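You operate a simulated robot arm through the tools that you are given. There is no shell and no other tool. Be economical: measure what you need, move in short steps, check, and stop when the job is done.

Carry out the task below with a simulated robot arm. There is one attempt and no reset: what you move stays moved.

Task
Raise bay C by two boards and keep the Film board on top.
Fine: from the rack the black board goes in, then the green mesh board; all other boards stay.
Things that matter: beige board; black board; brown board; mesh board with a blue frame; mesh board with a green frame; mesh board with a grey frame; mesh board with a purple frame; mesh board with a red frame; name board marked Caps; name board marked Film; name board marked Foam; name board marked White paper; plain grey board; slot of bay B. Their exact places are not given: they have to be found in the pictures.

Only the result counts: the job must be done as asked and must still hold three seconds after the hand-in. Knocking over, shifting, dropping, spilling or breaking anything else fails it.

Robot
A 7-joint arm with a two-finger parallel gripper on a trunk, on a base that drives. Base frame: it is fixed to the floor where the robot stands at the start and does not move with it; the origin is under the middle of the robot, x ahead of it, y to its left, z up; the surface under the hand at the start is at about z = 0.28. Lengths are in m, angles in degrees, forces in N, time in s.
With the tool pointing down near the work surface it reaches from about 0.1 to 0.52 m from the robot's upright axis, wherever it stands. Its first joint turns from -166.0 to 166.0 degrees. Places, roughly: beige board [0.5, 1.25, 0.5]; mesh board with a grey frame [0.5, 1.75, 0.75]; mesh board with a purple frame [0.5, 1.75, 0.25]; mesh board with a red frame [0.5, 1.75, 0.5]; name board marked Foam [0.5, 1.75, 0.5]; name board marked White paper [0.5, 1.25, 0.5]; slot of bay B [0.5, 1.2, 0.3]; slot of bay C [0.5, -0.1, 0.3]; teal board [0.5, 1.25, 0.25]. Payload 1.57 kg.
The TCP is the grasp point between the finger pads, 0.03 m short of the fingertips. In the tool frame z runs along the fingers and y along their closing line. Largest opening 0.11 m; finger width 0.024, thickness 0.012; the body of the gripper, 0.048 by 0.112 m, starts 0.078 m behind the TCP.
Orientation is that of the tool frame in the base frame, as [roll, pitch, yaw] about the fixed x, y, z axes, in that order (R = Rz(yaw) Ry(pitch) Rx(roll)). With the fingers straight down and closing along the base's y, the tool's x points along the base's -x, its y along +y and its z along -z.

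Tools
- The arm moves only by the tool servo_tool. Its arguments are lists of equal length, an entry for each row: "linear": the shift along the base's x, y, z in m, a list of three; "turn": the turn, a rotation vector about the base's x, y, z in degrees, a list of three; "jaw": the gripper command, from -1 (fully open) to 1 (shut), values between in proportion. In form: {"linear": [[dx, dy, dz], ...], "turn": [[wx, wy, wz], ...], "jaw": [jaw, ...]}. A call has 1 to 20 rows; each row is the pose to reach, as a shift and turn from the pose commanded when the call began. A row lasts 0.2 s, in which the tool goes at most 0.05 m and 8.6 degrees; a call with a longer step from one row to the next is refused whole, and so is a gripper value outside its range. Where a pose cannot be reached the arm comes as near as it can. A force on the tool above 40 N (or 10 N above the force at the start of the call, whichever is more), or a blocked arm, ends the call early, and 0.2 s more pass. The fingers move at their own pace (about 0.045 m/s each) and stop on an object; they squeeze with about 34 N. The grip force told is the motor's: it shows also when the fingers shut on nothing. Time passes only in rows, and 0.2 s behind the last, so rows that repeat a pose let the fingers close. It gives the time, the measured TCP pose, the force on the tool (base axes), the opening and the grip force at its end, in the units of the frame above (readings bear some noise), with the torque about the TCP (base axes, N m) and any sound that the robot's microphone picked up.
- Cameras (640 x 400 px; columns grow to the right, rows downward): "scene" is now at [0.0152, 0.1721, 1.5465]; the picture's right is [0.16, -0.99, 0.00], its down [-0.72, -0.12, -0.68] and it looks along [0.67, 0.11, -0.73] (base axes); focal length 293 px, centre (320, 200). "wrist" rides on the gripper at [0.07, 0.016, -0.141] in the tool frame; the picture's right is [-0.23, 0.97, 0.00], its down [-0.86, -0.20, -0.48] and it looks along [-0.47, -0.11, 0.88] (tool axes); focal length 222 px, centre (320, 200).
- get_image(camera): a new picture of that camera. No time passes.
- move_column(by): slides the trunk up (or, below 0, down) by that many m; the arm and the scene camera ride with it, the base frame stays. It gives what a move gives, with no picture.
- base_move(legs): drives the robot by 1 to 6 legs, each [ahead, turn to the left] in m and degrees, along the robot's own axes; the way and the turn of a leg run together, so that a leg with both is an arc; at most 1.5 m and 180 degrees a leg. The arm and the cameras ride along, it lands a little off, and it stops where it bumps. It gives what a move gives.
- pan_tilt(pan, tilt): turns the head with the scene camera to pan (to the left, within 155 degrees either way) and tilt (down, from -29 to 69), counted from straight ahead of the robot. It gives what a move gives.
- locate(camera, pixels): for up to 12 pixels [column, row] of the newest picture of that camera ("zoom" is the newest enlarged one), the place [x, y, z] in the base frame of the surface seen there, good to about 0.003 m, but the place of the scene camera against the robot may be out by one fixed shift of up to 0.018 m in any direction. No time passes.
- zoom(camera, box): a new picture of the part [left, top, right, bottom] of that camera's present view, enlarged. No time passes.
- hand_in(): hands the job in; it is judged then, once.

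Keep the steps short. Do not move on a guess: measure, check each grasp and each placing, and mend mistakes. In all there are 80 turns and 68 pictures (those below and enlarged ones count). Leave the gripper open and the arm clear of the work at the hand-in unless told otherwise, and finish with a single line.

The tools are called as a command line: name --argument value ..., lists and objects as JSON in quotes. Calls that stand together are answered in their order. servo_tool: Moves the arm, as the interface text tells. Its arguments: {"type":"object","properties":{"linear":{"type":"array","items":{"type":"array","items":{"type":"number"}}},"turn":{"type":"array","items":{"type":"array","items":{"type":"number"}}},"jaw":{"type":"array","items":{"type":"number"}}},"required":["linear","turn","jaw"]} The other tools are called the same way: move_column (by) slides the trunk up or down; base_move (legs) drives the base; pan_tilt (pan, tilt) turns the head that bears the scene camera; get_image (camera) takes a picture; locate (camera, pixels) gives the place of the surface under pixels of a picture; zoom (camera, box) takes an enlarged picture of a part of a camera's view; hand_in () hands the job in.

At the start:

```text
time: 0.0
tcp_pos: [0.4552, 0.006, 1.1848]
tcp_rot: [-180.0, 0.0, 180.0]
ft_force: [-0.6, -1.4, 0.5]
ft_torque: [-0.01, 0.0, 0.0]
finger_gap: 0.11
grip_force: 0.1
trunk travel left (down, up): [-0.475, 0.115]
robot x, y, heading: [-0.004, 0.0017, -0.1]
head pan, tilt: [9.1, 46.9]
```

scene: 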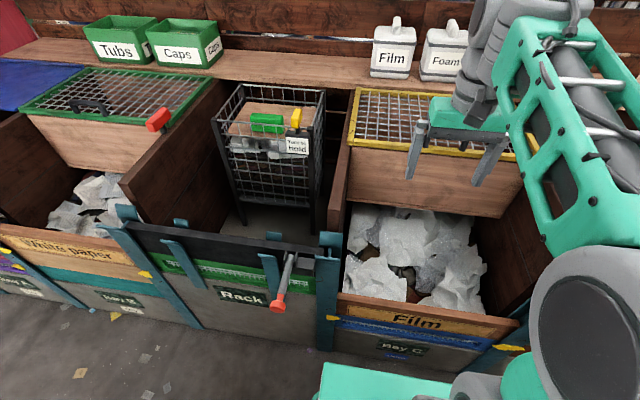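
wrist: 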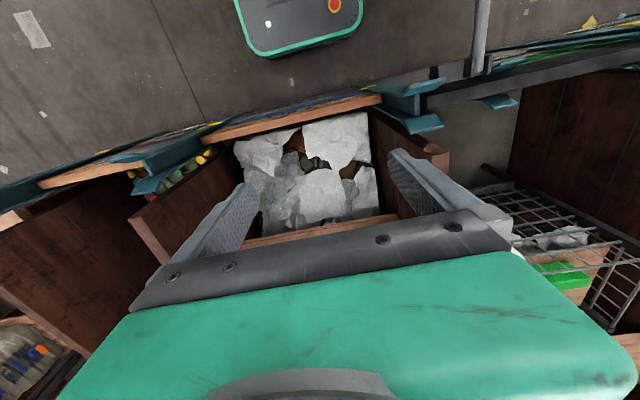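

I start by looking closer at the rack and bay C in the scene view.

zoom --camera "scene" --box '[100, 190, 360, 352]'

zoom --camera "scene" --box '[300, 230, 560, 392]'

```text
2.46 times, centred on (230, 271) of scene
```

zoom: 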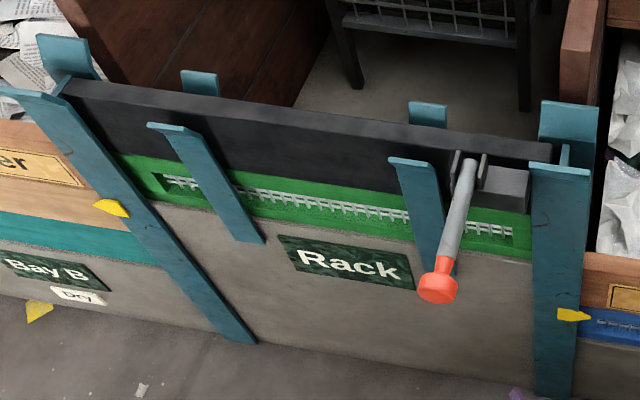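

```text
2.46 times, centred on (430, 311) of scene
```

zoom: 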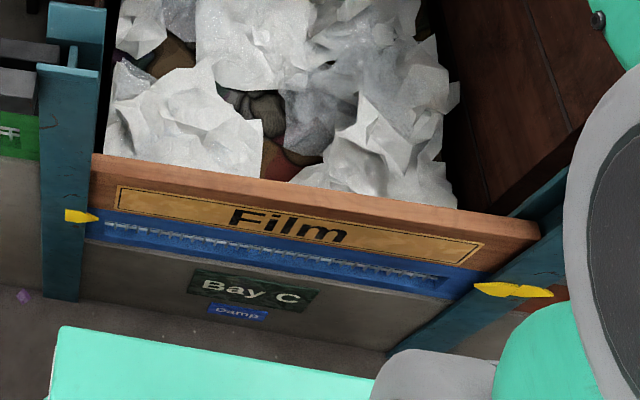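

I locate the main edges: the black board, lever, Film board ends, and post tops.

get_image --camera "scene"

locate --camera "scene" --pixels '[[129, 226], [220, 240], [320, 253], [340, 297], [420, 310], [515, 326], [278, 305], [290, 258], [124, 210], [330, 240], [172, 245], [268, 260]]'

pan_tilt --pan 50 --tilt 45

get_image --camera "scene"

```text
63 pictures are left
```

scene: 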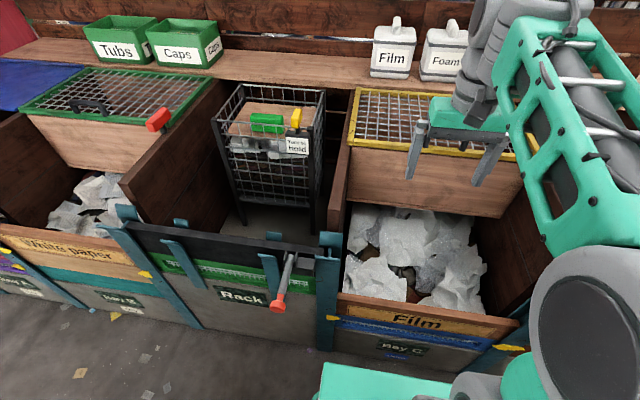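

```text
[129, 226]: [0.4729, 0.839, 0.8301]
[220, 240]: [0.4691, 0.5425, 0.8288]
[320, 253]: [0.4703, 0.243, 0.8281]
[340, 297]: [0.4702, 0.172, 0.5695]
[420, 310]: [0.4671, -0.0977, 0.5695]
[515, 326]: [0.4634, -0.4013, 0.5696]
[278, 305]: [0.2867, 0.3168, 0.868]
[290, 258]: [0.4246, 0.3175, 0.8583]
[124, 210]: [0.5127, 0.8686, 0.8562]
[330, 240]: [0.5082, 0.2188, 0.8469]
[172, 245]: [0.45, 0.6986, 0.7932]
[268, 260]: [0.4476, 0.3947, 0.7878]
```

```text
time: 1.1
tcp_pos: [0.4556, 0.0043, 1.1842]
tcp_rot: [-180.0, 0.1, 180.0]
ft_force: [1.1, -0.1, 0.2]
ft_torque: [0.01, -0.03, -0.02]
finger_gap: 0.1098
grip_force: 0.0
trunk travel left (down, up): [-0.475, 0.115]
robot x, y, heading: [-0.0025, -0.0001, 0.0]
head pan, tilt: [50.0, 45.0]
```

```text
62 pictures are left
```

scene: 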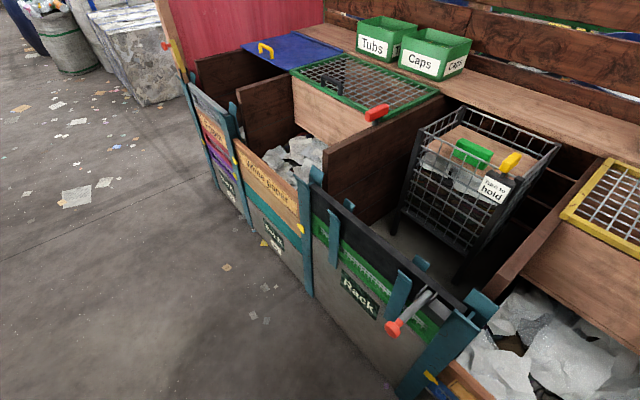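

I zoom on the lever, the rack, and bay B / bay A.

zoom --camera "scene" --box '[300, 200, 500, 325]'

zoom --camera "scene" --box '[180, 80, 340, 300]'

zoom --camera "wrist" --box '[340, 20, 640, 208]'

```text
3.20 times, centred on (400, 262) of scene
```

zoom: 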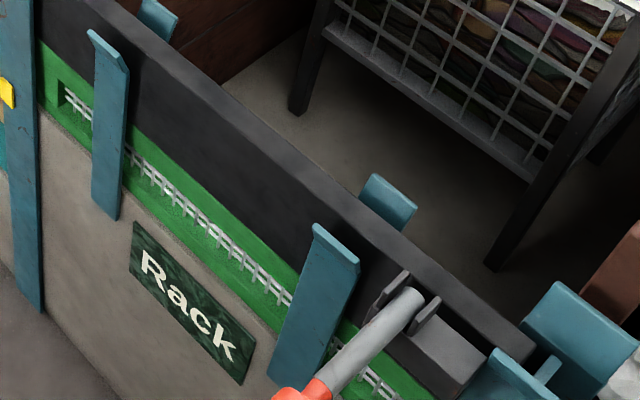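

```text
1.82 times, centred on (260, 190) of scene
```

zoom: 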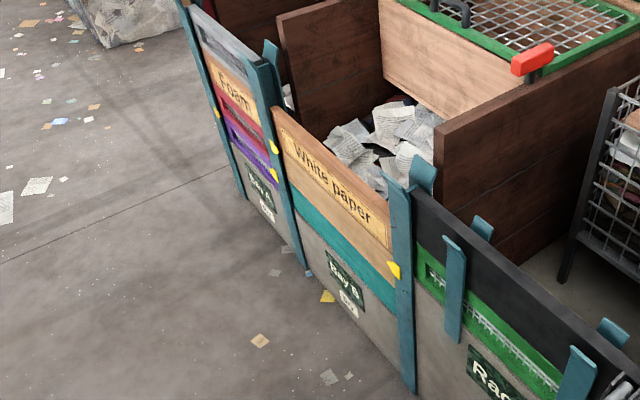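

```text
2.13 times, centred on (490, 114) of wrist
```

zoom: 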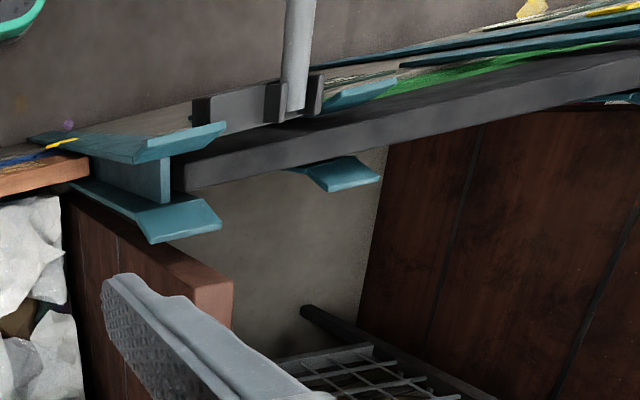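

Measure bay B's board stack and post heights.

locate --camera "scene" --pixels '[[258, 145], [280, 185], [235, 135], [313, 170], [302, 228], [240, 115], [195, 88], [225, 112], [338, 262], [300, 205], [245, 180], [345, 203]]'

zoom --camera "scene" --box '[220, 120, 330, 300]'

```text
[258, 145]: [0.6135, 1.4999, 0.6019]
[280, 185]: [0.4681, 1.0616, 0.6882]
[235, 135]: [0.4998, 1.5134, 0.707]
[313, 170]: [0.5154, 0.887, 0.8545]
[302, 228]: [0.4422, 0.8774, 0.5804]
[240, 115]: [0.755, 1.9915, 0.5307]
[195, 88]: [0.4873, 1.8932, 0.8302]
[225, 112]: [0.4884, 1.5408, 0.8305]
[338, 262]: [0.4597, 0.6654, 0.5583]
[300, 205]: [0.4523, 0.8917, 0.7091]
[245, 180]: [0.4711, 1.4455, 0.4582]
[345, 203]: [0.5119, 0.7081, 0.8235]
```

```text
2.22 times, centred on (275, 210) of scene
```

zoom: 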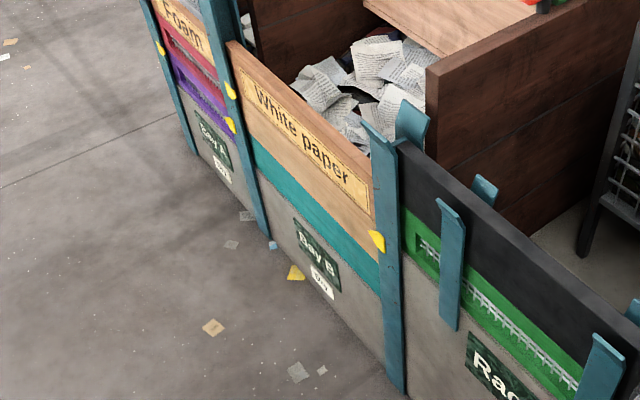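

Zoom tightly on the lever and its bracket from here, plus locate its parts.

pan_tilt --pan 30 --tilt 50

zoom --camera "scene" --box '[320, 210, 480, 310]'

```text
time: 1.9
tcp_pos: [0.456, 0.0052, 1.1845]
tcp_rot: [179.9, 0.0, -180.0]
ft_force: [0.8, -0.4, -0.5]
ft_torque: [-0.01, 0.01, 0.01]
finger_gap: 0.1099
grip_force: 0.1
trunk travel left (down, up): [-0.475, 0.115]
robot x, y, heading: [0.0016, 0.0025, 0.2]
head pan, tilt: [30.0, 50.0]
```

```text
4.00 times, centred on (400, 260) of scene
```

zoom: 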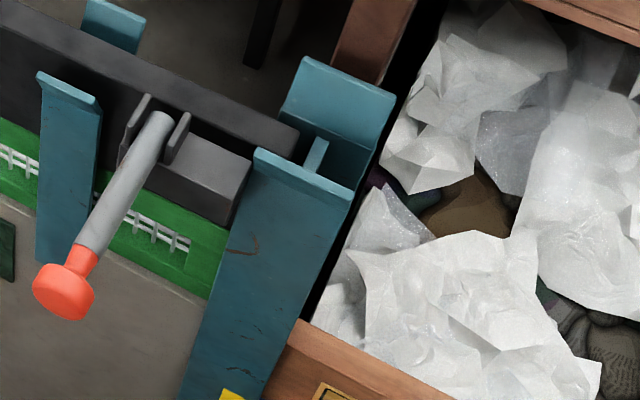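

locate --camera "zoom" --pixels '[[65, 290], [85, 255], [125, 190], [160, 120], [180, 130], [145, 105], [205, 160], [200, 200], [245, 170], [250, 130], [170, 180], [300, 170]]'

```text
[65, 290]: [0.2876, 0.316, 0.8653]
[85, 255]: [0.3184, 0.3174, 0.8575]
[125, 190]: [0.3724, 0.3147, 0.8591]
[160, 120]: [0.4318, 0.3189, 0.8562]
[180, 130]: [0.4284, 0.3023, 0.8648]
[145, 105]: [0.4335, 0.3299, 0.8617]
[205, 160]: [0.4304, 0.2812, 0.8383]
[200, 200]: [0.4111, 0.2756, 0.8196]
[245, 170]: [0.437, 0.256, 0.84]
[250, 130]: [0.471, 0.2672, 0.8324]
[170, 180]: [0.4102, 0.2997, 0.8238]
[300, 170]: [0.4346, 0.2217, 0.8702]
```

The lever is a flip-over hold-down mounted by the post, pointing away from the board at present. Now I use the wrist camera (no offset) to measure the Film board in the wrist picture.

zoom --camera "wrist" --box '[120, 60, 440, 260]'

locate --camera "wrist" --pixels '[[290, 113], [291, 118], [230, 132], [360, 100], [330, 130], [270, 140], [410, 90], [420, 124], [120, 172], [150, 185], [210, 134], [378, 98]]'

```text
2.00 times, centred on (280, 160) of wrist
```

zoom: 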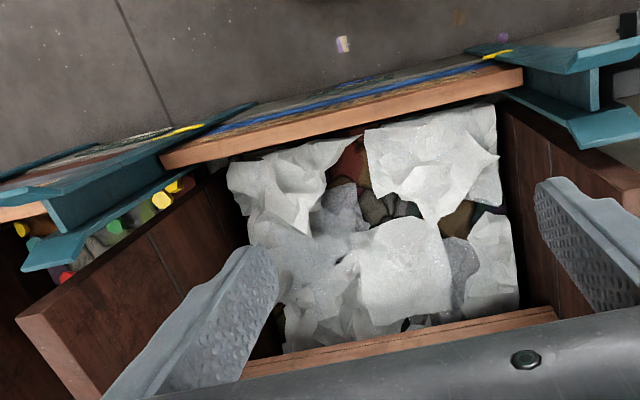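

```text
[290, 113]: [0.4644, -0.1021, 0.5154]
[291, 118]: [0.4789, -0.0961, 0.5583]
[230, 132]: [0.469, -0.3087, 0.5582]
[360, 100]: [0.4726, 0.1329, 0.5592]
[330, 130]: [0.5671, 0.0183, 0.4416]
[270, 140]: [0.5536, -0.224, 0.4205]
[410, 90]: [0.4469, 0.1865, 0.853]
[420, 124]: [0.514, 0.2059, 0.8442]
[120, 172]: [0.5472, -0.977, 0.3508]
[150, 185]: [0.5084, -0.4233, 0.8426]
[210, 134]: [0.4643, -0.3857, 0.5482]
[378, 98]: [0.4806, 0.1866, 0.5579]
```

locate --camera "zoom" --pixels '[[166, 158], [519, 76], [340, 120], [340, 127], [340, 112], [172, 166], [519, 82], [600, 95], [52, 215], [596, 75], [340, 134], [420, 105]]'

```text
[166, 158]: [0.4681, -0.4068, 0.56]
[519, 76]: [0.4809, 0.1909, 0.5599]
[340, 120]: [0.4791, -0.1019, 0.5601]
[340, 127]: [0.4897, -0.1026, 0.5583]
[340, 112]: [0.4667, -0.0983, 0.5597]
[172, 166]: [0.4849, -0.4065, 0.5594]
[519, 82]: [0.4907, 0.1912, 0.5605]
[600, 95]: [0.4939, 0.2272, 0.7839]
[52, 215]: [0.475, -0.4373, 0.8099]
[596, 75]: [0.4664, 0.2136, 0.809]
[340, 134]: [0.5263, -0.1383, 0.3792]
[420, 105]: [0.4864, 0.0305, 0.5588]
```

Film board: top z≈0.559, x≈0.465–0.493, y from −0.407 to 0.191 (centre −0.108). I turn the tool 90° so the fingers close along x, and move above the board's middle.

servo_tool --linear '[[0, -0.01, 0], [0.003, -0.02, 0], [0.006, -0.03, 0], [0.009, -0.04, 0], [0.012, -0.05, 0], [0.015, -0.06, 0], [0.018, -0.07, 0], [0.02, -0.085, 0], [0.022, -0.1, 0], [0.023, -0.113, 0], [0.023, -0.113, 0], [0.023, -0.113, 0]]' --turn '[[0, 0, -8.2], [0, 0, -16.4], [0, 0, -24.6], [0, 0, -32.8], [0, 0, -41], [0, 0, -49.2], [0, 0, -57.4], [0, 0, -65.6], [0, 0, -73.8], [0, 0, -82], [0, 0, -90], [0, 0, -90]]' --jaw '[-1, -1, -1, -1, -1, -1, -1, -1, -1, -1, -1, -1]'

move_column --by -0.4

get_image --camera "wrist"

```text
time: 4.5
tcp_pos: [0.4789, -0.109, 1.1848]
tcp_rot: [179.9, 0.0, 89.9]
ft_force: [0.1, 0.4, 0.0]
ft_torque: [0.0, -0.01, 0.01]
finger_gap: 0.1096
grip_force: 0.1
trunk travel left (down, up): [-0.475, 0.115]
robot x, y, heading: [0.0001, -0.0021, 0.1]
head pan, tilt: [30.0, 50.0]
```

```text
time: 8.3
tcp_pos: [0.4781, -0.1087, 0.7859]
tcp_rot: [-180.0, 0.1, 89.9]
ft_force: [-1.1, -0.4, -0.3]
ft_torque: [-0.02, 0.03, 0.01]
finger_gap: 0.1099
grip_force: 0.1
trunk travel left (down, up): [-0.075, 0.515]
robot x, y, heading: [-0.0019, -0.0022, -0.2]
head pan, tilt: [30.0, 50.0]
```

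```text
55 pictures are left
```

wrist: 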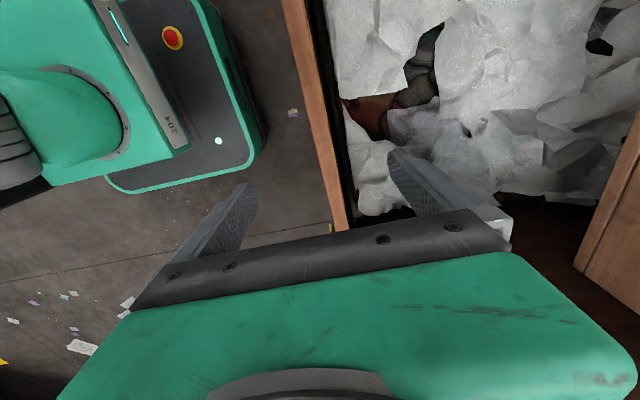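

Fingers straddle the board. I descend to just above it.

servo_tool --linear '[[0, 0, -0.04], [0, 0, -0.08], [0, 0, -0.12], [0, 0, -0.16], [0, 0, -0.16]]' --turn '[[0, 0, 0], [0, 0, 0], [0, 0, 0], [0, 0, 0], [0, 0, 0]]' --jaw '[-1, -1, -0.6, -0.4, -0.4]'

get_image --camera "wrist"

```text
time: 9.5
tcp_pos: [0.4761, -0.1072, 0.6245]
tcp_rot: [179.9, 0.0, 90.0]
ft_force: [0.4, -0.1, 0.4]
ft_torque: [-0.01, 0.02, -0.02]
finger_gap: 0.077
grip_force: 0.1
trunk travel left (down, up): [-0.075, 0.515]
robot x, y, heading: [-0.0015, -0.0049, -0.2]
head pan, tilt: [30.0, 50.0]
```

```text
54 pictures are left
```

wrist: 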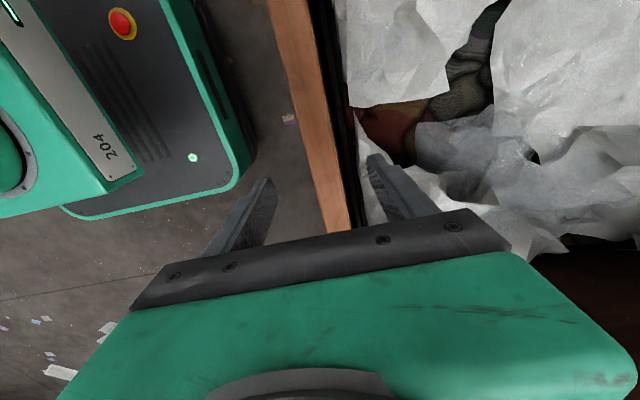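

locate --camera "wrist" --pixels '[[321, 180], [332, 180], [343, 180], [327, 225], [340, 225], [347, 225], [268, 5], [306, 5], [275, 30], [365, 225]]'

```text
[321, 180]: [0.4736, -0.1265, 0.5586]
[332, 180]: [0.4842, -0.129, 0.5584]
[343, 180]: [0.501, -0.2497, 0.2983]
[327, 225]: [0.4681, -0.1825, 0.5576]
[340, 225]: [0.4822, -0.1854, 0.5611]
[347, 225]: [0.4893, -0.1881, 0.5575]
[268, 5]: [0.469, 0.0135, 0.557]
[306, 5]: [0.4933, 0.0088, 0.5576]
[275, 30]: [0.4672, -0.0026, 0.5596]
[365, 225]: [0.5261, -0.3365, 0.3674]
```

Board centre x≈0.480, TCP 0.476; shift +0.003, descend 0.08 and close.

servo_tool --linear '[[0.003, 0, -0.03], [0.003, 0, -0.06], [0.003, 0, -0.08], [0.003, 0, -0.08], [0.003, 0, -0.08], [0.003, 0, -0.08], [0.003, 0, -0.08], [0.003, 0, -0.08], [0.003, 0, -0.08]]' --turn '[[0, 0, 0], [0, 0, 0], [0, 0, 0], [0, 0, 0], [0, 0, 0], [0, 0, 0], [0, 0, 0], [0, 0, 0], [0, 0, 0]]' --jaw '[-0.4, -0.4, -0.4, 1, 1, 1, 1, 1, 1]'

```text
time: 11.5
tcp_pos: [0.4787, -0.1093, 0.5449]
tcp_rot: [180.0, 0.0, 90.0]
ft_force: [-2.5, 1.1, -0.2]
ft_torque: [0.07, 0.44, -0.6]
finger_gap: 0.0281
grip_force: 34.3
trunk travel left (down, up): [-0.075, 0.515]
robot x, y, heading: [-0.0009, 0.0018, 0.0]
head pan, tilt: [30.0, 50.0]
```

Gripped: gap 0.028. Lift gently 3 cm and read the force.

servo_tool --linear '[[0, 0, 0.01], [0, 0, 0.02], [0, 0, 0.03], [0, 0, 0.04], [0, 0, 0.04]]' --turn '[[0, 0, 0], [0, 0, 0], [0, 0, 0], [0, 0, 0], [0, 0, 0]]' --jaw '[1, 1, 1, 1, 1]'

get_image --camera "wrist"

```text
time: 12.7
tcp_pos: [0.4795, -0.1093, 0.5841]
tcp_rot: [179.9, 0.0, 90.0]
ft_force: [0.2, -0.4, -11.4]
ft_torque: [0.06, -0.04, 0.02]
finger_gap: 0.0278
grip_force: 34.2
trunk travel left (down, up): [-0.075, 0.515]
robot x, y, heading: [-0.0005, -0.0035, 0.0]
head pan, tilt: [30.0, 50.0]
```

```text
53 pictures are left
```

wrist: 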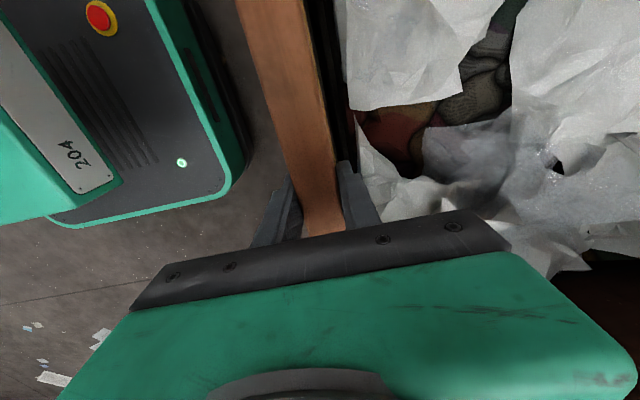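

Lifts cleanly (≈1.16 kg, balanced). Raise with the column out of the slot.

move_column --by 0.46

pan_tilt --pan 0 --tilt 45

get_image --camera "scene"

```text
refused: 0.46 is not a number from -0.4 to 0.4
```

```text
time: 13.7
tcp_pos: [0.4812, -0.1088, 0.5854]
tcp_rot: [-179.9, 0.0, 90.0]
ft_force: [-0.4, 0.1, -10.5]
ft_torque: [0.06, -0.01, -0.01]
finger_gap: 0.0279
grip_force: 33.6
trunk travel left (down, up): [-0.075, 0.515]
robot x, y, heading: [-0.0006, -0.0025, 0.1]
head pan, tilt: [0.0, 45.0]
```

```text
52 pictures are left
```

scene: 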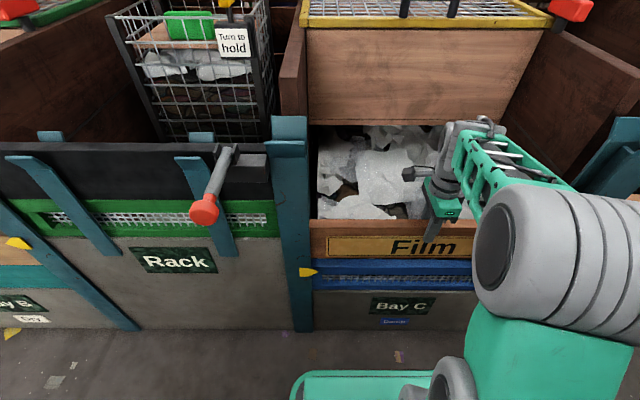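

move_column --by 0.4

servo_tool --linear '[[0, 0, 0.03], [0, 0, 0.06], [0, 0, 0.08], [0, 0, 0.08]]' --turn '[[0, 0, 0], [0, 0, 0], [0, 0, 0], [0, 0, 0]]' --jaw '[1, 1, 1, 1]'

get_image --camera "scene"

```text
time: 17.5
tcp_pos: [0.4812, -0.1097, 0.9851]
tcp_rot: [179.9, 0.0, 90.1]
ft_force: [0.2, 0.2, -11.0]
ft_torque: [-0.02, -0.04, 0.0]
finger_gap: 0.0278
grip_force: 34.0
trunk travel left (down, up): [-0.475, 0.115]
robot x, y, heading: [0.0002, -0.0027, 0.2]
head pan, tilt: [0.0, 45.0]
```

```text
time: 18.5
tcp_pos: [0.4825, -0.11, 1.0641]
tcp_rot: [-180.0, 0.0, 90.0]
ft_force: [0.3, -0.4, -11.0]
ft_torque: [-0.03, 0.02, 0.0]
finger_gap: 0.0279
grip_force: 34.2
trunk travel left (down, up): [-0.475, 0.115]
robot x, y, heading: [0.0016, 0.0018, -0.1]
head pan, tilt: [0.0, 45.0]
```

```text
51 pictures are left
```

scene: 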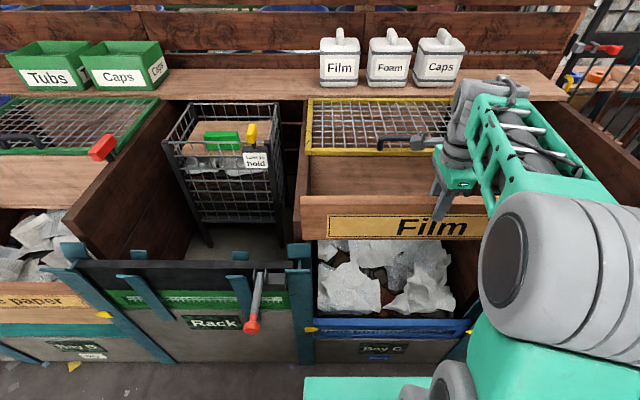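

The Film board hangs free. Measure its bottom and the blue board's top.

locate --camera "scene" --pixels '[[320, 200], [302, 198], [302, 236], [380, 200], [380, 238], [400, 322], [325, 322], [302, 242], [300, 260], [93, 263], [300, 270], [200, 264]]'

```text
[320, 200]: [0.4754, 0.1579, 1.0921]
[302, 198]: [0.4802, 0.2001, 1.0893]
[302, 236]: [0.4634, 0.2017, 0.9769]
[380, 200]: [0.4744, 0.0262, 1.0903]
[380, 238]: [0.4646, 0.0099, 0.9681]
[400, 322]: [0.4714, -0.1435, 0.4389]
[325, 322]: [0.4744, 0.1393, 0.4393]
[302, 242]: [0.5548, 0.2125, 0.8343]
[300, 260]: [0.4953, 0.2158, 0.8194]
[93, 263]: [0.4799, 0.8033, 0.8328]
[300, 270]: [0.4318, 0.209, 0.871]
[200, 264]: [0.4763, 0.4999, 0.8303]
```

Board pitch is 0.13; bay B has exactly one free place (White paper top ≈0.688). Before driving I look behind and to the left.

pan_tilt --pan 140 --tilt 35

get_image --camera "scene"

pan_tilt --pan 80 --tilt 40

get_image --camera "scene"

```text
time: 20.8
tcp_pos: [0.4813, -0.1102, 1.0642]
tcp_rot: [-180.0, 0.1, 90.0]
ft_force: [0.1, 0.0, -11.3]
ft_torque: [0.02, -0.02, 0.01]
finger_gap: 0.0281
grip_force: 34.1
trunk travel left (down, up): [-0.475, 0.115]
robot x, y, heading: [-0.0018, 0.0007, -0.1]
head pan, tilt: [140.0, 35.0]
```

```text
50 pictures are left
```

scene: 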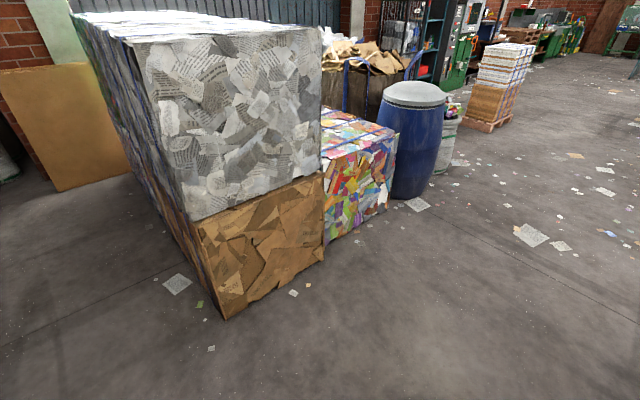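

```text
time: 22.1
tcp_pos: [0.4813, -0.1104, 1.0642]
tcp_rot: [180.0, 0.0, 90.0]
ft_force: [0.4, -0.2, -11.6]
ft_torque: [-0.02, -0.03, -0.02]
finger_gap: 0.0279
grip_force: 34.0
trunk travel left (down, up): [-0.475, 0.115]
robot x, y, heading: [-0.0006, -0.002, -0.0]
head pan, tilt: [80.0, 40.0]
```

```text
49 pictures are left
```

scene: 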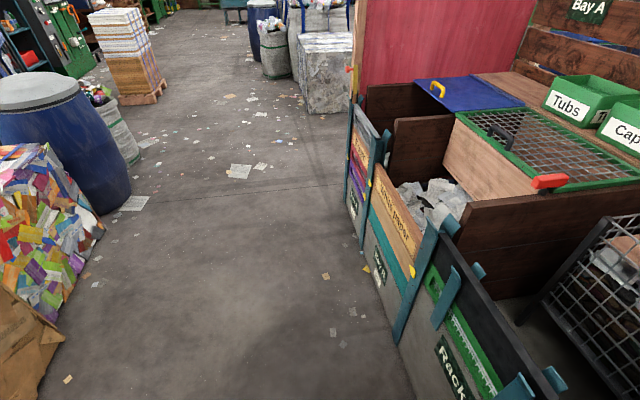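

locate --camera "scene" --pixels '[[60, 340], [105, 225], [130, 190], [5, 395], [390, 170], [412, 212]]'

```text
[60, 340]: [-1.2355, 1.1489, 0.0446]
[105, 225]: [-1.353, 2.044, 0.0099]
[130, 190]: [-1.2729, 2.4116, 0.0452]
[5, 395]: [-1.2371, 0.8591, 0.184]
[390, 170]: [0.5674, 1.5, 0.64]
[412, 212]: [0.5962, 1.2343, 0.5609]
```

The corridor is clear (bales at x≈−1.2). Drive back 0.4, turn left, drive 1.25, turn right, with the board high.

base_move --legs '[[-0.4, 0], [0, 90], [1.25, 0], [0, -90]]'

pan_tilt --pan 0 --tilt 45

get_image --camera "scene"

```text
time: 37.9
tcp_pos: [0.1443, 1.0629, 1.0638]
tcp_rot: [-180.0, 0.0, 84.7]
ft_force: [-0.4, -0.3, -11.4]
ft_torque: [0.06, 0.04, 0.0]
finger_gap: 0.0277
grip_force: 33.6
trunk travel left (down, up): [-0.475, 0.115]
robot x, y, heading: [-0.3253, 1.2175, -5.3]
head pan, tilt: [80.0, 40.0]
```

```text
time: 39.4
tcp_pos: [0.1445, 1.0637, 1.0645]
tcp_rot: [-180.0, 0.0, 84.7]
ft_force: [0.2, 0.3, -10.3]
ft_torque: [0.04, -0.01, -0.03]
finger_gap: 0.0279
grip_force: 34.5
trunk travel left (down, up): [-0.475, 0.115]
robot x, y, heading: [-0.3289, 1.2185, -5.2]
head pan, tilt: [0.0, 45.0]
```

```text
48 pictures are left
```

scene: 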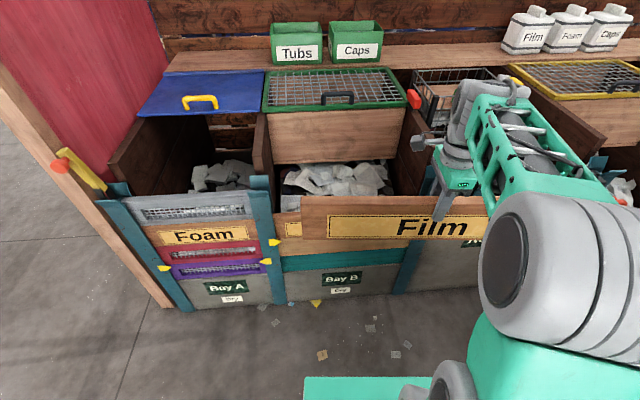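

Heading is off by −5.2°; correct it and drive ahead 0.3.

base_move --legs '[[0, 5.2], [0.3, 0]]'

get_image --camera "wrist"

get_image --camera "scene"

```text
time: 42.0
tcp_pos: [0.4599, 1.1091, 1.0645]
tcp_rot: [-179.9, 0.1, 90.3]
ft_force: [0.8, 0.6, -11.4]
ft_torque: [0.01, 0.02, 0.03]
finger_gap: 0.0277
grip_force: 34.3
trunk travel left (down, up): [-0.475, 0.115]
robot x, y, heading: [-0.0217, 1.2166, 0.3]
head pan, tilt: [0.0, 45.0]
```

```text
47 pictures are left
```

wrist: 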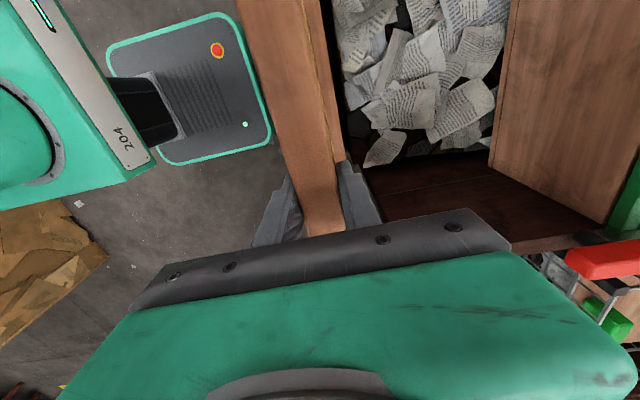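

```text
46 pictures are left
```

scene: 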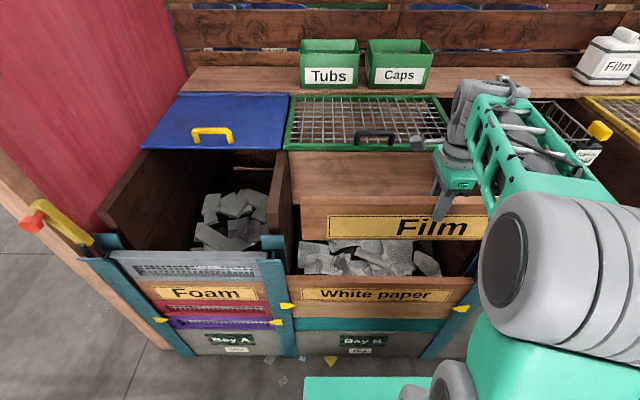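

Measure bay B's posts, White paper top, and the held board relative to them.

locate --camera "scene" --pixels '[[289, 278], [474, 279], [380, 277], [380, 281], [272, 240], [270, 262], [284, 255], [472, 268], [302, 198], [302, 236], [380, 202], [283, 268]]'

zoom --camera "scene" --box '[240, 180, 500, 342]'

```text
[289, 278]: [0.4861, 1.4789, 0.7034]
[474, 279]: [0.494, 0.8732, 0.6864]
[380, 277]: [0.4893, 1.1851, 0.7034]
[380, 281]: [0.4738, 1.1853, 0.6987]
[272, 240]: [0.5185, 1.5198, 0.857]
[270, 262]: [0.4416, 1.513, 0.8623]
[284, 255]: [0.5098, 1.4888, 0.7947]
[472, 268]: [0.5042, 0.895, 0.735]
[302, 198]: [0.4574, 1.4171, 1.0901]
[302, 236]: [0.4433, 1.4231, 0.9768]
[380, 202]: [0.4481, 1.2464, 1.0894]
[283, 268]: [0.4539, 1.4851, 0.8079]
```

```text
2.46 times, centred on (370, 261) of scene
```

zoom: 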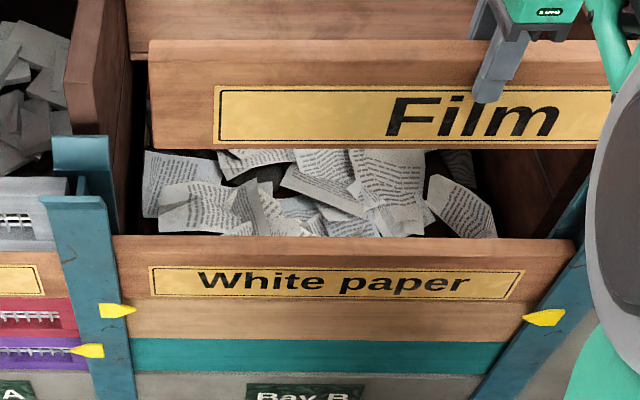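

locate --camera "zoom" --pixels '[[116, 238], [576, 243], [574, 239], [114, 245], [340, 243], [340, 236], [152, 60], [152, 120], [151, 46], [300, 44], [600, 42]]'

```text
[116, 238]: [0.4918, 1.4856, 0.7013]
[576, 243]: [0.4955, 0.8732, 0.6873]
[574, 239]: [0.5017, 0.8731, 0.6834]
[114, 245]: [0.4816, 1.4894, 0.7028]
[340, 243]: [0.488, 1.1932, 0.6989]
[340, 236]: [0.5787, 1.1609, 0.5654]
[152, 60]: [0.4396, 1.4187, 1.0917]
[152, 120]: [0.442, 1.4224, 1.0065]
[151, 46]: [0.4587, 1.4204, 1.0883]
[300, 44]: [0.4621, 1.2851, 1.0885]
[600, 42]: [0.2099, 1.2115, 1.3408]
```

Relative to White paper's left end (y 1.4865 vs held board 1.4195) the shift is +0.067 in y; x goes to 0.480. I move there at height and take a wrist look.

servo_tool --linear '[[0.007, 0.022, 0], [0.014, 0.045, 0], [0.02, 0.067, 0], [0.02, 0.067, 0], [0.02, 0.067, 0]]' --turn '[[0, 0, -0.1], [0, 0, -0.2], [0, 0, -0.3], [0, 0, -0.3], [0, 0, -0.3]]' --jaw '[1, 1, 1, 1, 1]'

pan_tilt --pan 25 --tilt 50

zoom --camera "scene" --box '[300, 140, 492, 260]'

get_image --camera "scene"

```text
time: 43.2
tcp_pos: [0.4802, 1.1775, 1.0631]
tcp_rot: [-179.9, 0.0, 90.0]
ft_force: [-0.7, -0.5, -11.0]
ft_torque: [0.03, -0.01, 0.03]
finger_gap: 0.0278
grip_force: 33.6
trunk travel left (down, up): [-0.475, 0.115]
robot x, y, heading: [-0.0219, 1.2193, 0.2]
head pan, tilt: [0.0, 45.0]
```

```text
time: 44.1
tcp_pos: [0.4796, 1.1777, 1.0621]
tcp_rot: [-179.9, 0.0, 90.0]
ft_force: [-0.7, 0.4, -12.2]
ft_torque: [0.01, -0.03, -0.02]
finger_gap: 0.0279
grip_force: 34.1
trunk travel left (down, up): [-0.475, 0.115]
robot x, y, heading: [-0.0229, 1.2192, 0.3]
head pan, tilt: [25.0, 50.0]
```

```text
3.33 times, centred on (396, 200) of scene
```

zoom: 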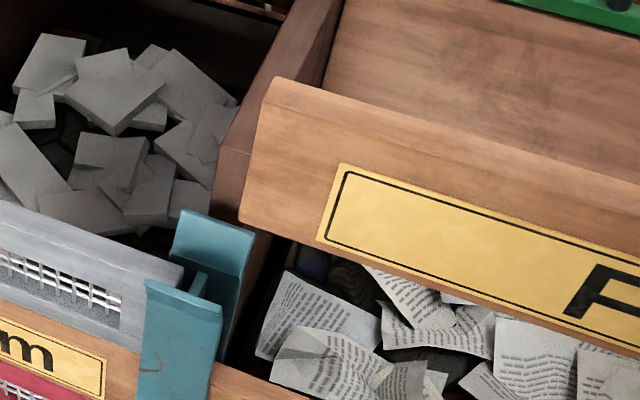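

```text
43 pictures are left
```

scene: 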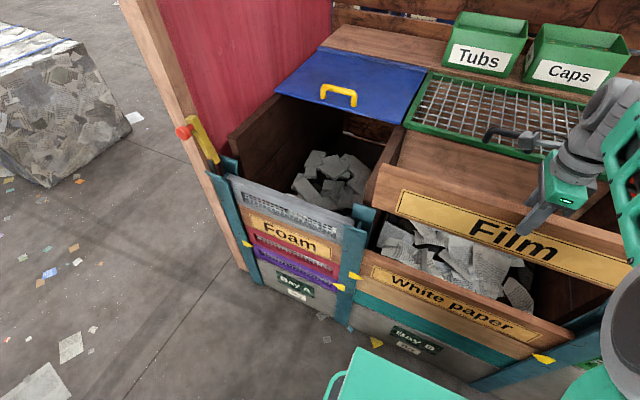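

locate --camera "zoom" --pixels '[[203, 270], [197, 285], [192, 295], [230, 245], [185, 310], [180, 287], [245, 190], [250, 160], [275, 85], [216, 380], [240, 390], [290, 100]]'

zoom --camera "scene" --box '[330, 180, 410, 280]'

```text
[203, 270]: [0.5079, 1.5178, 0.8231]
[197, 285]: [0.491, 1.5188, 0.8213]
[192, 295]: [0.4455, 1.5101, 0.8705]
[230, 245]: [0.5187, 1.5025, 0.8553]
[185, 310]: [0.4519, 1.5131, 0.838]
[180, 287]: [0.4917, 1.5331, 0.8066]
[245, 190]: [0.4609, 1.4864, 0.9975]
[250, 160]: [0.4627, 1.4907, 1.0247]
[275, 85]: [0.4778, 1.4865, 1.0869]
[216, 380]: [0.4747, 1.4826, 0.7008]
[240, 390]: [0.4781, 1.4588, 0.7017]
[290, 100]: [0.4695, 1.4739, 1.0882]
```

```text
4.00 times, centred on (370, 230) of scene
```

zoom: 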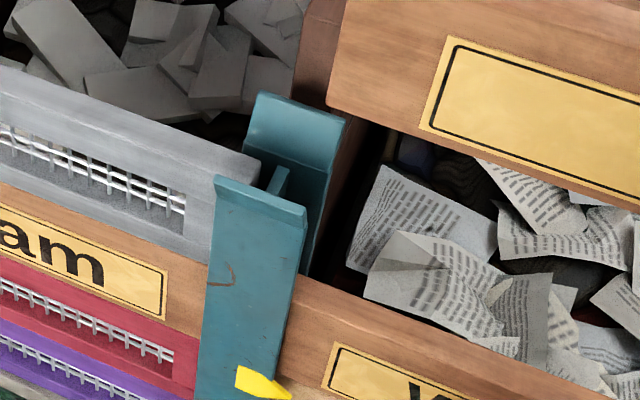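

y within tolerance (about ±1 cm play); nudge +0.002 and lower to just above the post tops.

servo_tool --linear '[[0, 0.002, -0.03], [0, 0.002, -0.06], [0, 0.002, -0.085], [0, 0.002, -0.085]]' --turn '[[0, 0, 0], [0, 0, 0], [0, 0, 0], [0, 0, 0]]' --jaw '[1, 1, 1, 1]'

zoom --camera "scene" --box '[330, 180, 410, 280]'

locate --camera "zoom" --pixels '[[330, 200], [330, 250], [345, 140], [290, 100], [260, 210], [275, 180], [330, 180], [360, 200], [255, 190], [300, 225], [320, 230], [300, 170]]'

```text
time: 45.1
tcp_pos: [0.4804, 1.1798, 0.9795]
tcp_rot: [-179.9, 0.0, 90.0]
ft_force: [-0.2, -0.5, -11.3]
ft_torque: [0.0, 0.0, -0.04]
finger_gap: 0.0278
grip_force: 33.6
trunk travel left (down, up): [-0.475, 0.115]
robot x, y, heading: [-0.0214, 1.2202, 0.4]
head pan, tilt: [25.0, 50.0]
```

```text
4.00 times, centred on (370, 230) of scene
```

zoom: 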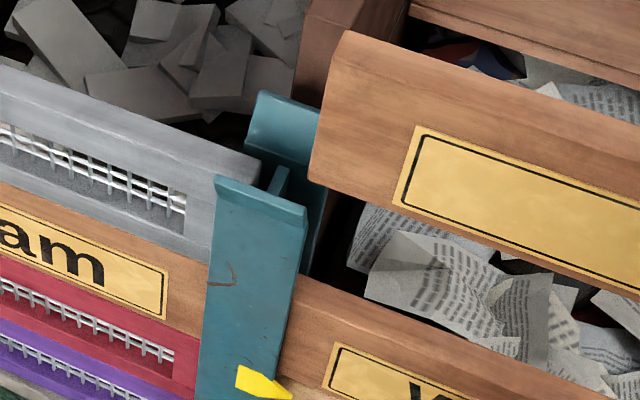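

```text
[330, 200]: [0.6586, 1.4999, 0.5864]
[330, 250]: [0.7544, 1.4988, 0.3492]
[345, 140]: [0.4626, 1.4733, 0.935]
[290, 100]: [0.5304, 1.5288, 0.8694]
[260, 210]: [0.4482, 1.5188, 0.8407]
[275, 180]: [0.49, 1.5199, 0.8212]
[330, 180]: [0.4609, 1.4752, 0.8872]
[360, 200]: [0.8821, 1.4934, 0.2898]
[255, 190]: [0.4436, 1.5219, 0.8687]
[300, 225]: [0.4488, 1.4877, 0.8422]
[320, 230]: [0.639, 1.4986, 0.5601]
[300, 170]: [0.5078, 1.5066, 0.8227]
```

locate --camera "zoom" --pixels '[[345, 345], [330, 370], [310, 340], [390, 370], [350, 310], [330, 295], [312, 280], [370, 120], [400, 140], [420, 90], [345, 45], [500, 230]]'

```text
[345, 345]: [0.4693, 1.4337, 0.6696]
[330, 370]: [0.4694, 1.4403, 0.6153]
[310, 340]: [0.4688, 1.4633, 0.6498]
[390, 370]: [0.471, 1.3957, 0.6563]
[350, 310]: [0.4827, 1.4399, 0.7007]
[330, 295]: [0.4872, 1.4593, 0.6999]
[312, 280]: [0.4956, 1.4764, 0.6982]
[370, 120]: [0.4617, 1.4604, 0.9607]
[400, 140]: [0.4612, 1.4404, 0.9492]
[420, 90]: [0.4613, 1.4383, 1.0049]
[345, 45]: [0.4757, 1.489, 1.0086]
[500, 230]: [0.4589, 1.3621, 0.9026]
```

White paper's front is at scene x 0.469 versus Film 0.461, so shift +0.008 in x and lower into the flared post tops with force guard.

servo_tool --linear '[[0.004, 0, 0], [0.008, 0, 0], [0.008, 0, -0.02], [0.008, 0, -0.04], [0.008, 0, -0.06], [0.008, 0, -0.08], [0.008, 0, -0.08]]' --turn '[[0, 0, 0], [0, 0, 0], [0, 0, 0], [0, 0, 0], [0, 0, 0], [0, 0, 0], [0, 0, 0]]' --jaw '[1, 1, 1, 1, 1, 1, 1]'

get_image --camera "scene"

```text
time: 46.7
tcp_pos: [0.4859, 1.1786, 0.8979]
tcp_rot: [-179.9, 0.1, 90.0]
ft_force: [0.5, 0.7, -10.5]
ft_torque: [-0.1, -0.01, -0.05]
finger_gap: 0.0279
grip_force: 33.8
trunk travel left (down, up): [-0.475, 0.115]
robot x, y, heading: [-0.0224, 1.2171, 0.2]
head pan, tilt: [25.0, 50.0]
```

```text
40 pictures are left
```

scene: 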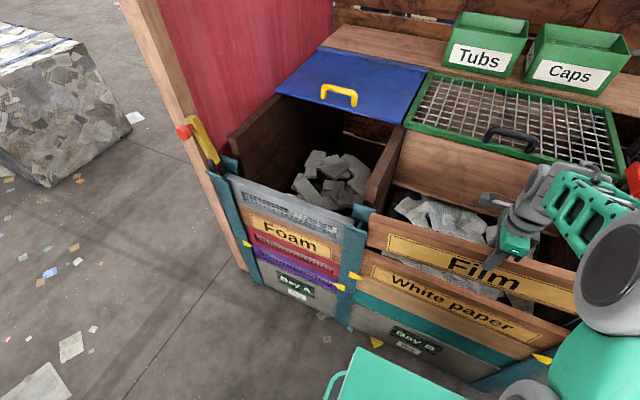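

The left end is in the channel. Continue down toward White paper's top (contact expected at TCP z≈0.805).

servo_tool --linear '[[0, 0, -0.02], [0, 0, -0.04], [0, 0, -0.06], [0, 0, -0.08], [0, 0, -0.085], [0, 0, -0.09], [0, 0, -0.095], [0, 0, -0.095]]' --turn '[[0, 0, 0], [0, 0, 0], [0, 0, 0], [0, 0, 0], [0, 0, 0], [0, 0, 0], [0, 0, 0], [0, 0, 0]]' --jaw '[1, 1, 1, 1, 1, 1, 1, 1]'

get_image --camera "scene"

```text
time: 47.5
tcp_pos: [0.4888, 1.178, 0.8456]
tcp_rot: [179.5, 0.1, 89.9]
ft_force: [-4.9, -0.2, 15.5]
ft_torque: [-0.16, 0.7, -0.31]
finger_gap: 0.0279
grip_force: 33.7
trunk travel left (down, up): [-0.475, 0.115]
robot x, y, heading: [-0.0238, 1.2201, 0.1]
head pan, tilt: [25.0, 50.0]
stopped in row 4: the force on the tool passed its limit at 104 N (the readings are from after the stop); the commanded pose is now the measured one
```

```text
39 pictures are left
```

scene: 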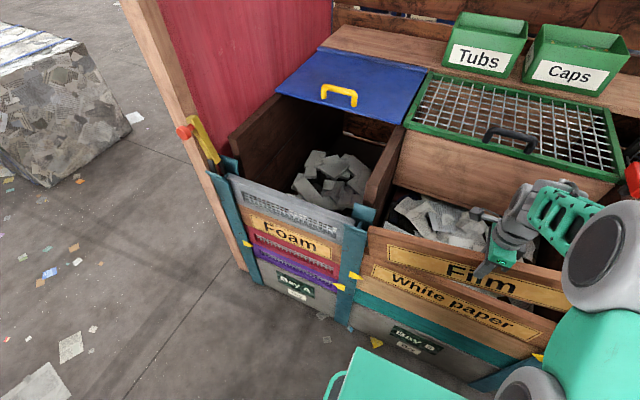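

Stopped about 4 cm early. Look at both ends.

zoom --camera "scene" --box '[330, 190, 490, 290]'

pan_tilt --pan -20 --tilt 55

get_image --camera "scene"

```text
4.00 times, centred on (410, 240) of scene
```

zoom: 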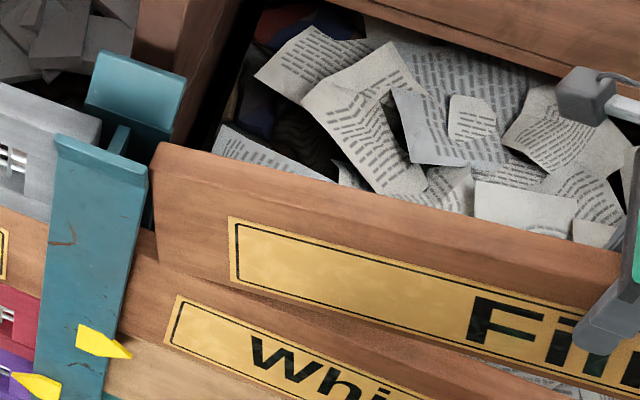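

```text
time: 48.6
tcp_pos: [0.4884, 1.1792, 0.8455]
tcp_rot: [179.5, 0.2, 90.0]
ft_force: [-3.7, -0.1, 27.1]
ft_torque: [-0.47, 0.86, 0.08]
finger_gap: 0.0278
grip_force: 33.8
trunk travel left (down, up): [-0.475, 0.115]
robot x, y, heading: [-0.0185, 1.2214, 0.2]
head pan, tilt: [-20.0, 55.0]
```

```text
37 pictures are left
```

scene: 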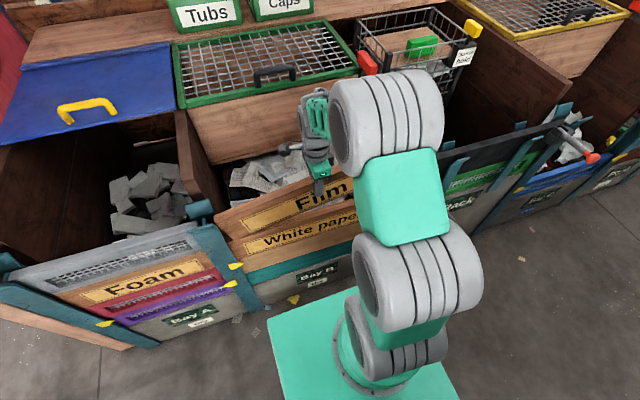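

pan_tilt --pan 15 --tilt 50

get_image --camera "scene"

get_image --camera "wrist"

```text
time: 49.6
tcp_pos: [0.4889, 1.1775, 0.8457]
tcp_rot: [179.5, 0.1, 90.0]
ft_force: [-3.5, -0.5, 33.8]
ft_torque: [-0.42, 0.95, 0.18]
finger_gap: 0.028
grip_force: 34.0
trunk travel left (down, up): [-0.475, 0.115]
robot x, y, heading: [-0.0207, 1.2192, 0.2]
head pan, tilt: [15.0, 50.0]
```

```text
36 pictures are left
```

scene: 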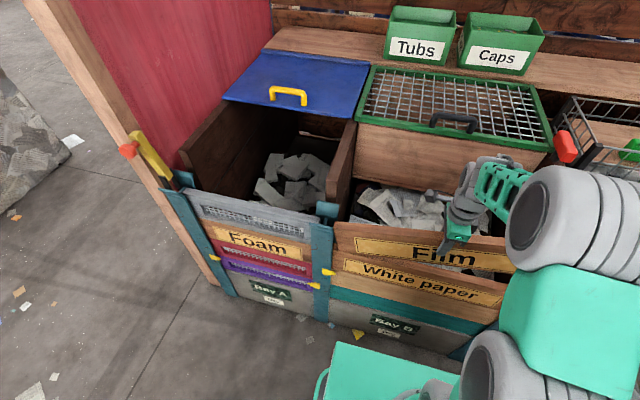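

```text
35 pictures are left
```

wrist: 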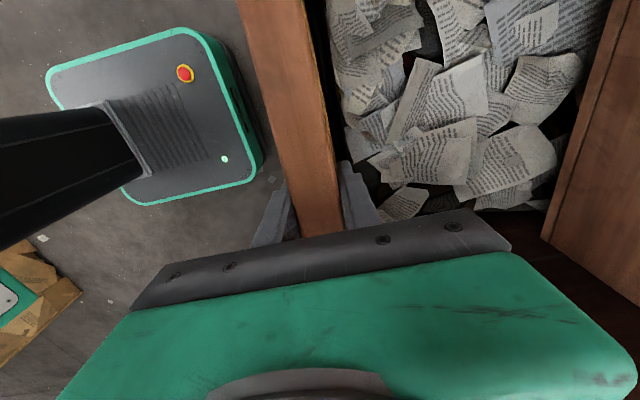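

There is a 34 N upward load; I relieve it by raising 1 cm, and measure the Film board's edges.

servo_tool --linear '[[0, 0, 0.01], [0, 0, 0.012], [0, 0, 0.012]]' --turn '[[0, 0, 0], [0, 0, 0], [0, 0, 0]]' --jaw '[1, 1, 1]'

zoom --camera "scene" --box '[300, 190, 540, 340]'

locate --camera "zoom" --pixels '[[92, 86], [92, 155], [240, 100], [240, 175], [520, 130], [540, 200], [100, 90], [540, 130], [120, 165], [500, 220], [545, 250], [70, 150]]'

```text
time: 50.5
tcp_pos: [0.4877, 1.1781, 0.8553]
tcp_rot: [179.8, 0.0, 89.9]
ft_force: [-0.3, 0.2, -11.0]
ft_torque: [0.11, -0.02, 0.02]
finger_gap: 0.0277
grip_force: 34.0
trunk travel left (down, up): [-0.475, 0.115]
robot x, y, heading: [-0.0215, 1.2161, 0.2]
head pan, tilt: [15.0, 50.0]
```

```text
2.67 times, centred on (420, 265) of scene
```

zoom: 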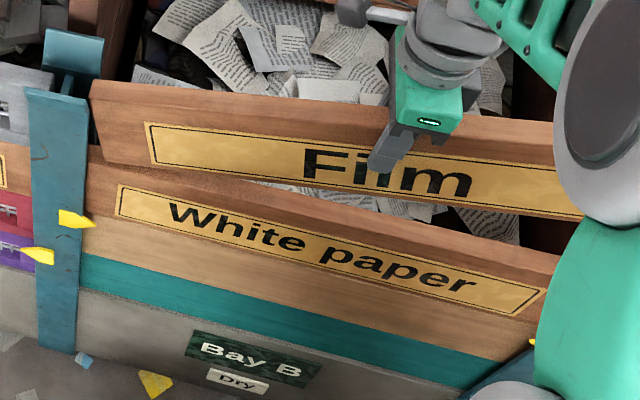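

```text
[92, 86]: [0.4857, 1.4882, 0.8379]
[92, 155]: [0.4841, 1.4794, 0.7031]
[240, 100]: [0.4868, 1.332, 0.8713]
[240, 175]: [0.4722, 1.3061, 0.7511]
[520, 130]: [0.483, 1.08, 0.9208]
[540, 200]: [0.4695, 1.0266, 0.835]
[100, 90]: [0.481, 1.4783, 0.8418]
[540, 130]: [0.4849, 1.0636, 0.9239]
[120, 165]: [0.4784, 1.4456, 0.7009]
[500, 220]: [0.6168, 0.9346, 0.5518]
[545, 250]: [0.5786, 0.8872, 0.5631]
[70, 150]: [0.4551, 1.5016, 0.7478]
```

The board tilted ~11° in the grip: left end went down, right end caught on the right post. Lift it clear, level it with the tool, and back off to measure both posts.

servo_tool --linear '[[0, 0, 0.03], [0, 0, 0.06], [0, 0, 0.1], [0, 0, 0.14], [0, 0, 0.18], [0, 0, 0.2], [0, 0, 0.2]]' --turn '[[0, 0, 0], [0, 0, 0], [0, 0, 0], [0, 0, 0], [0, 0, 0], [5.5, 0, 0], [11, 0, 0]]' --jaw '[1, 1, 1, 1, 1, 1, 1]'

base_move --legs '[[-0.3, 0]]'

pan_tilt --pan 0 --tilt 40

get_image --camera "scene"

```text
time: 52.0
tcp_pos: [0.4898, 1.1768, 1.0562]
tcp_rot: [179.8, -11.0, 89.9]
ft_force: [0.0, 0.2, -10.4]
ft_torque: [0.09, -0.02, 0.05]
finger_gap: 0.028
grip_force: 33.7
trunk travel left (down, up): [-0.475, 0.115]
robot x, y, heading: [-0.0235, 1.2183, 0.2]
head pan, tilt: [15.0, 50.0]
```

```text
time: 54.1
tcp_pos: [0.1949, 1.1714, 1.0563]
tcp_rot: [179.7, -11.0, 89.3]
ft_force: [0.3, -0.9, -11.1]
ft_torque: [0.05, 0.0, -0.01]
finger_gap: 0.028
grip_force: 34.1
trunk travel left (down, up): [-0.475, 0.115]
robot x, y, heading: [-0.313, 1.2141, -0.7]
head pan, tilt: [15.0, 50.0]
```

```text
time: 54.8
tcp_pos: [0.1956, 1.1719, 1.0566]
tcp_rot: [179.8, -11.0, 89.3]
ft_force: [0.1, -0.1, -10.6]
ft_torque: [0.03, 0.03, -0.03]
finger_gap: 0.028
grip_force: 34.1
trunk travel left (down, up): [-0.475, 0.115]
robot x, y, heading: [-0.3209, 1.2189, -0.5]
head pan, tilt: [0.0, 40.0]
```

```text
33 pictures are left
```

scene: 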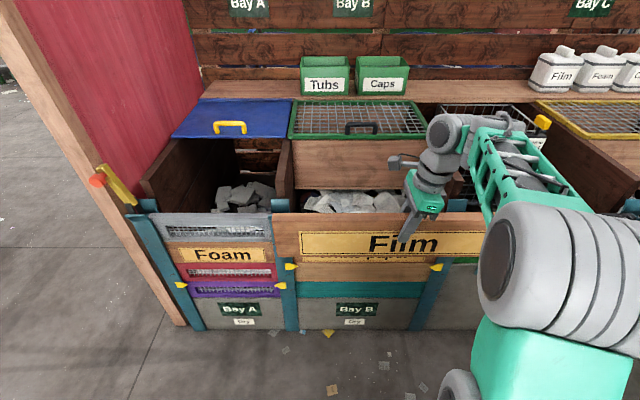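

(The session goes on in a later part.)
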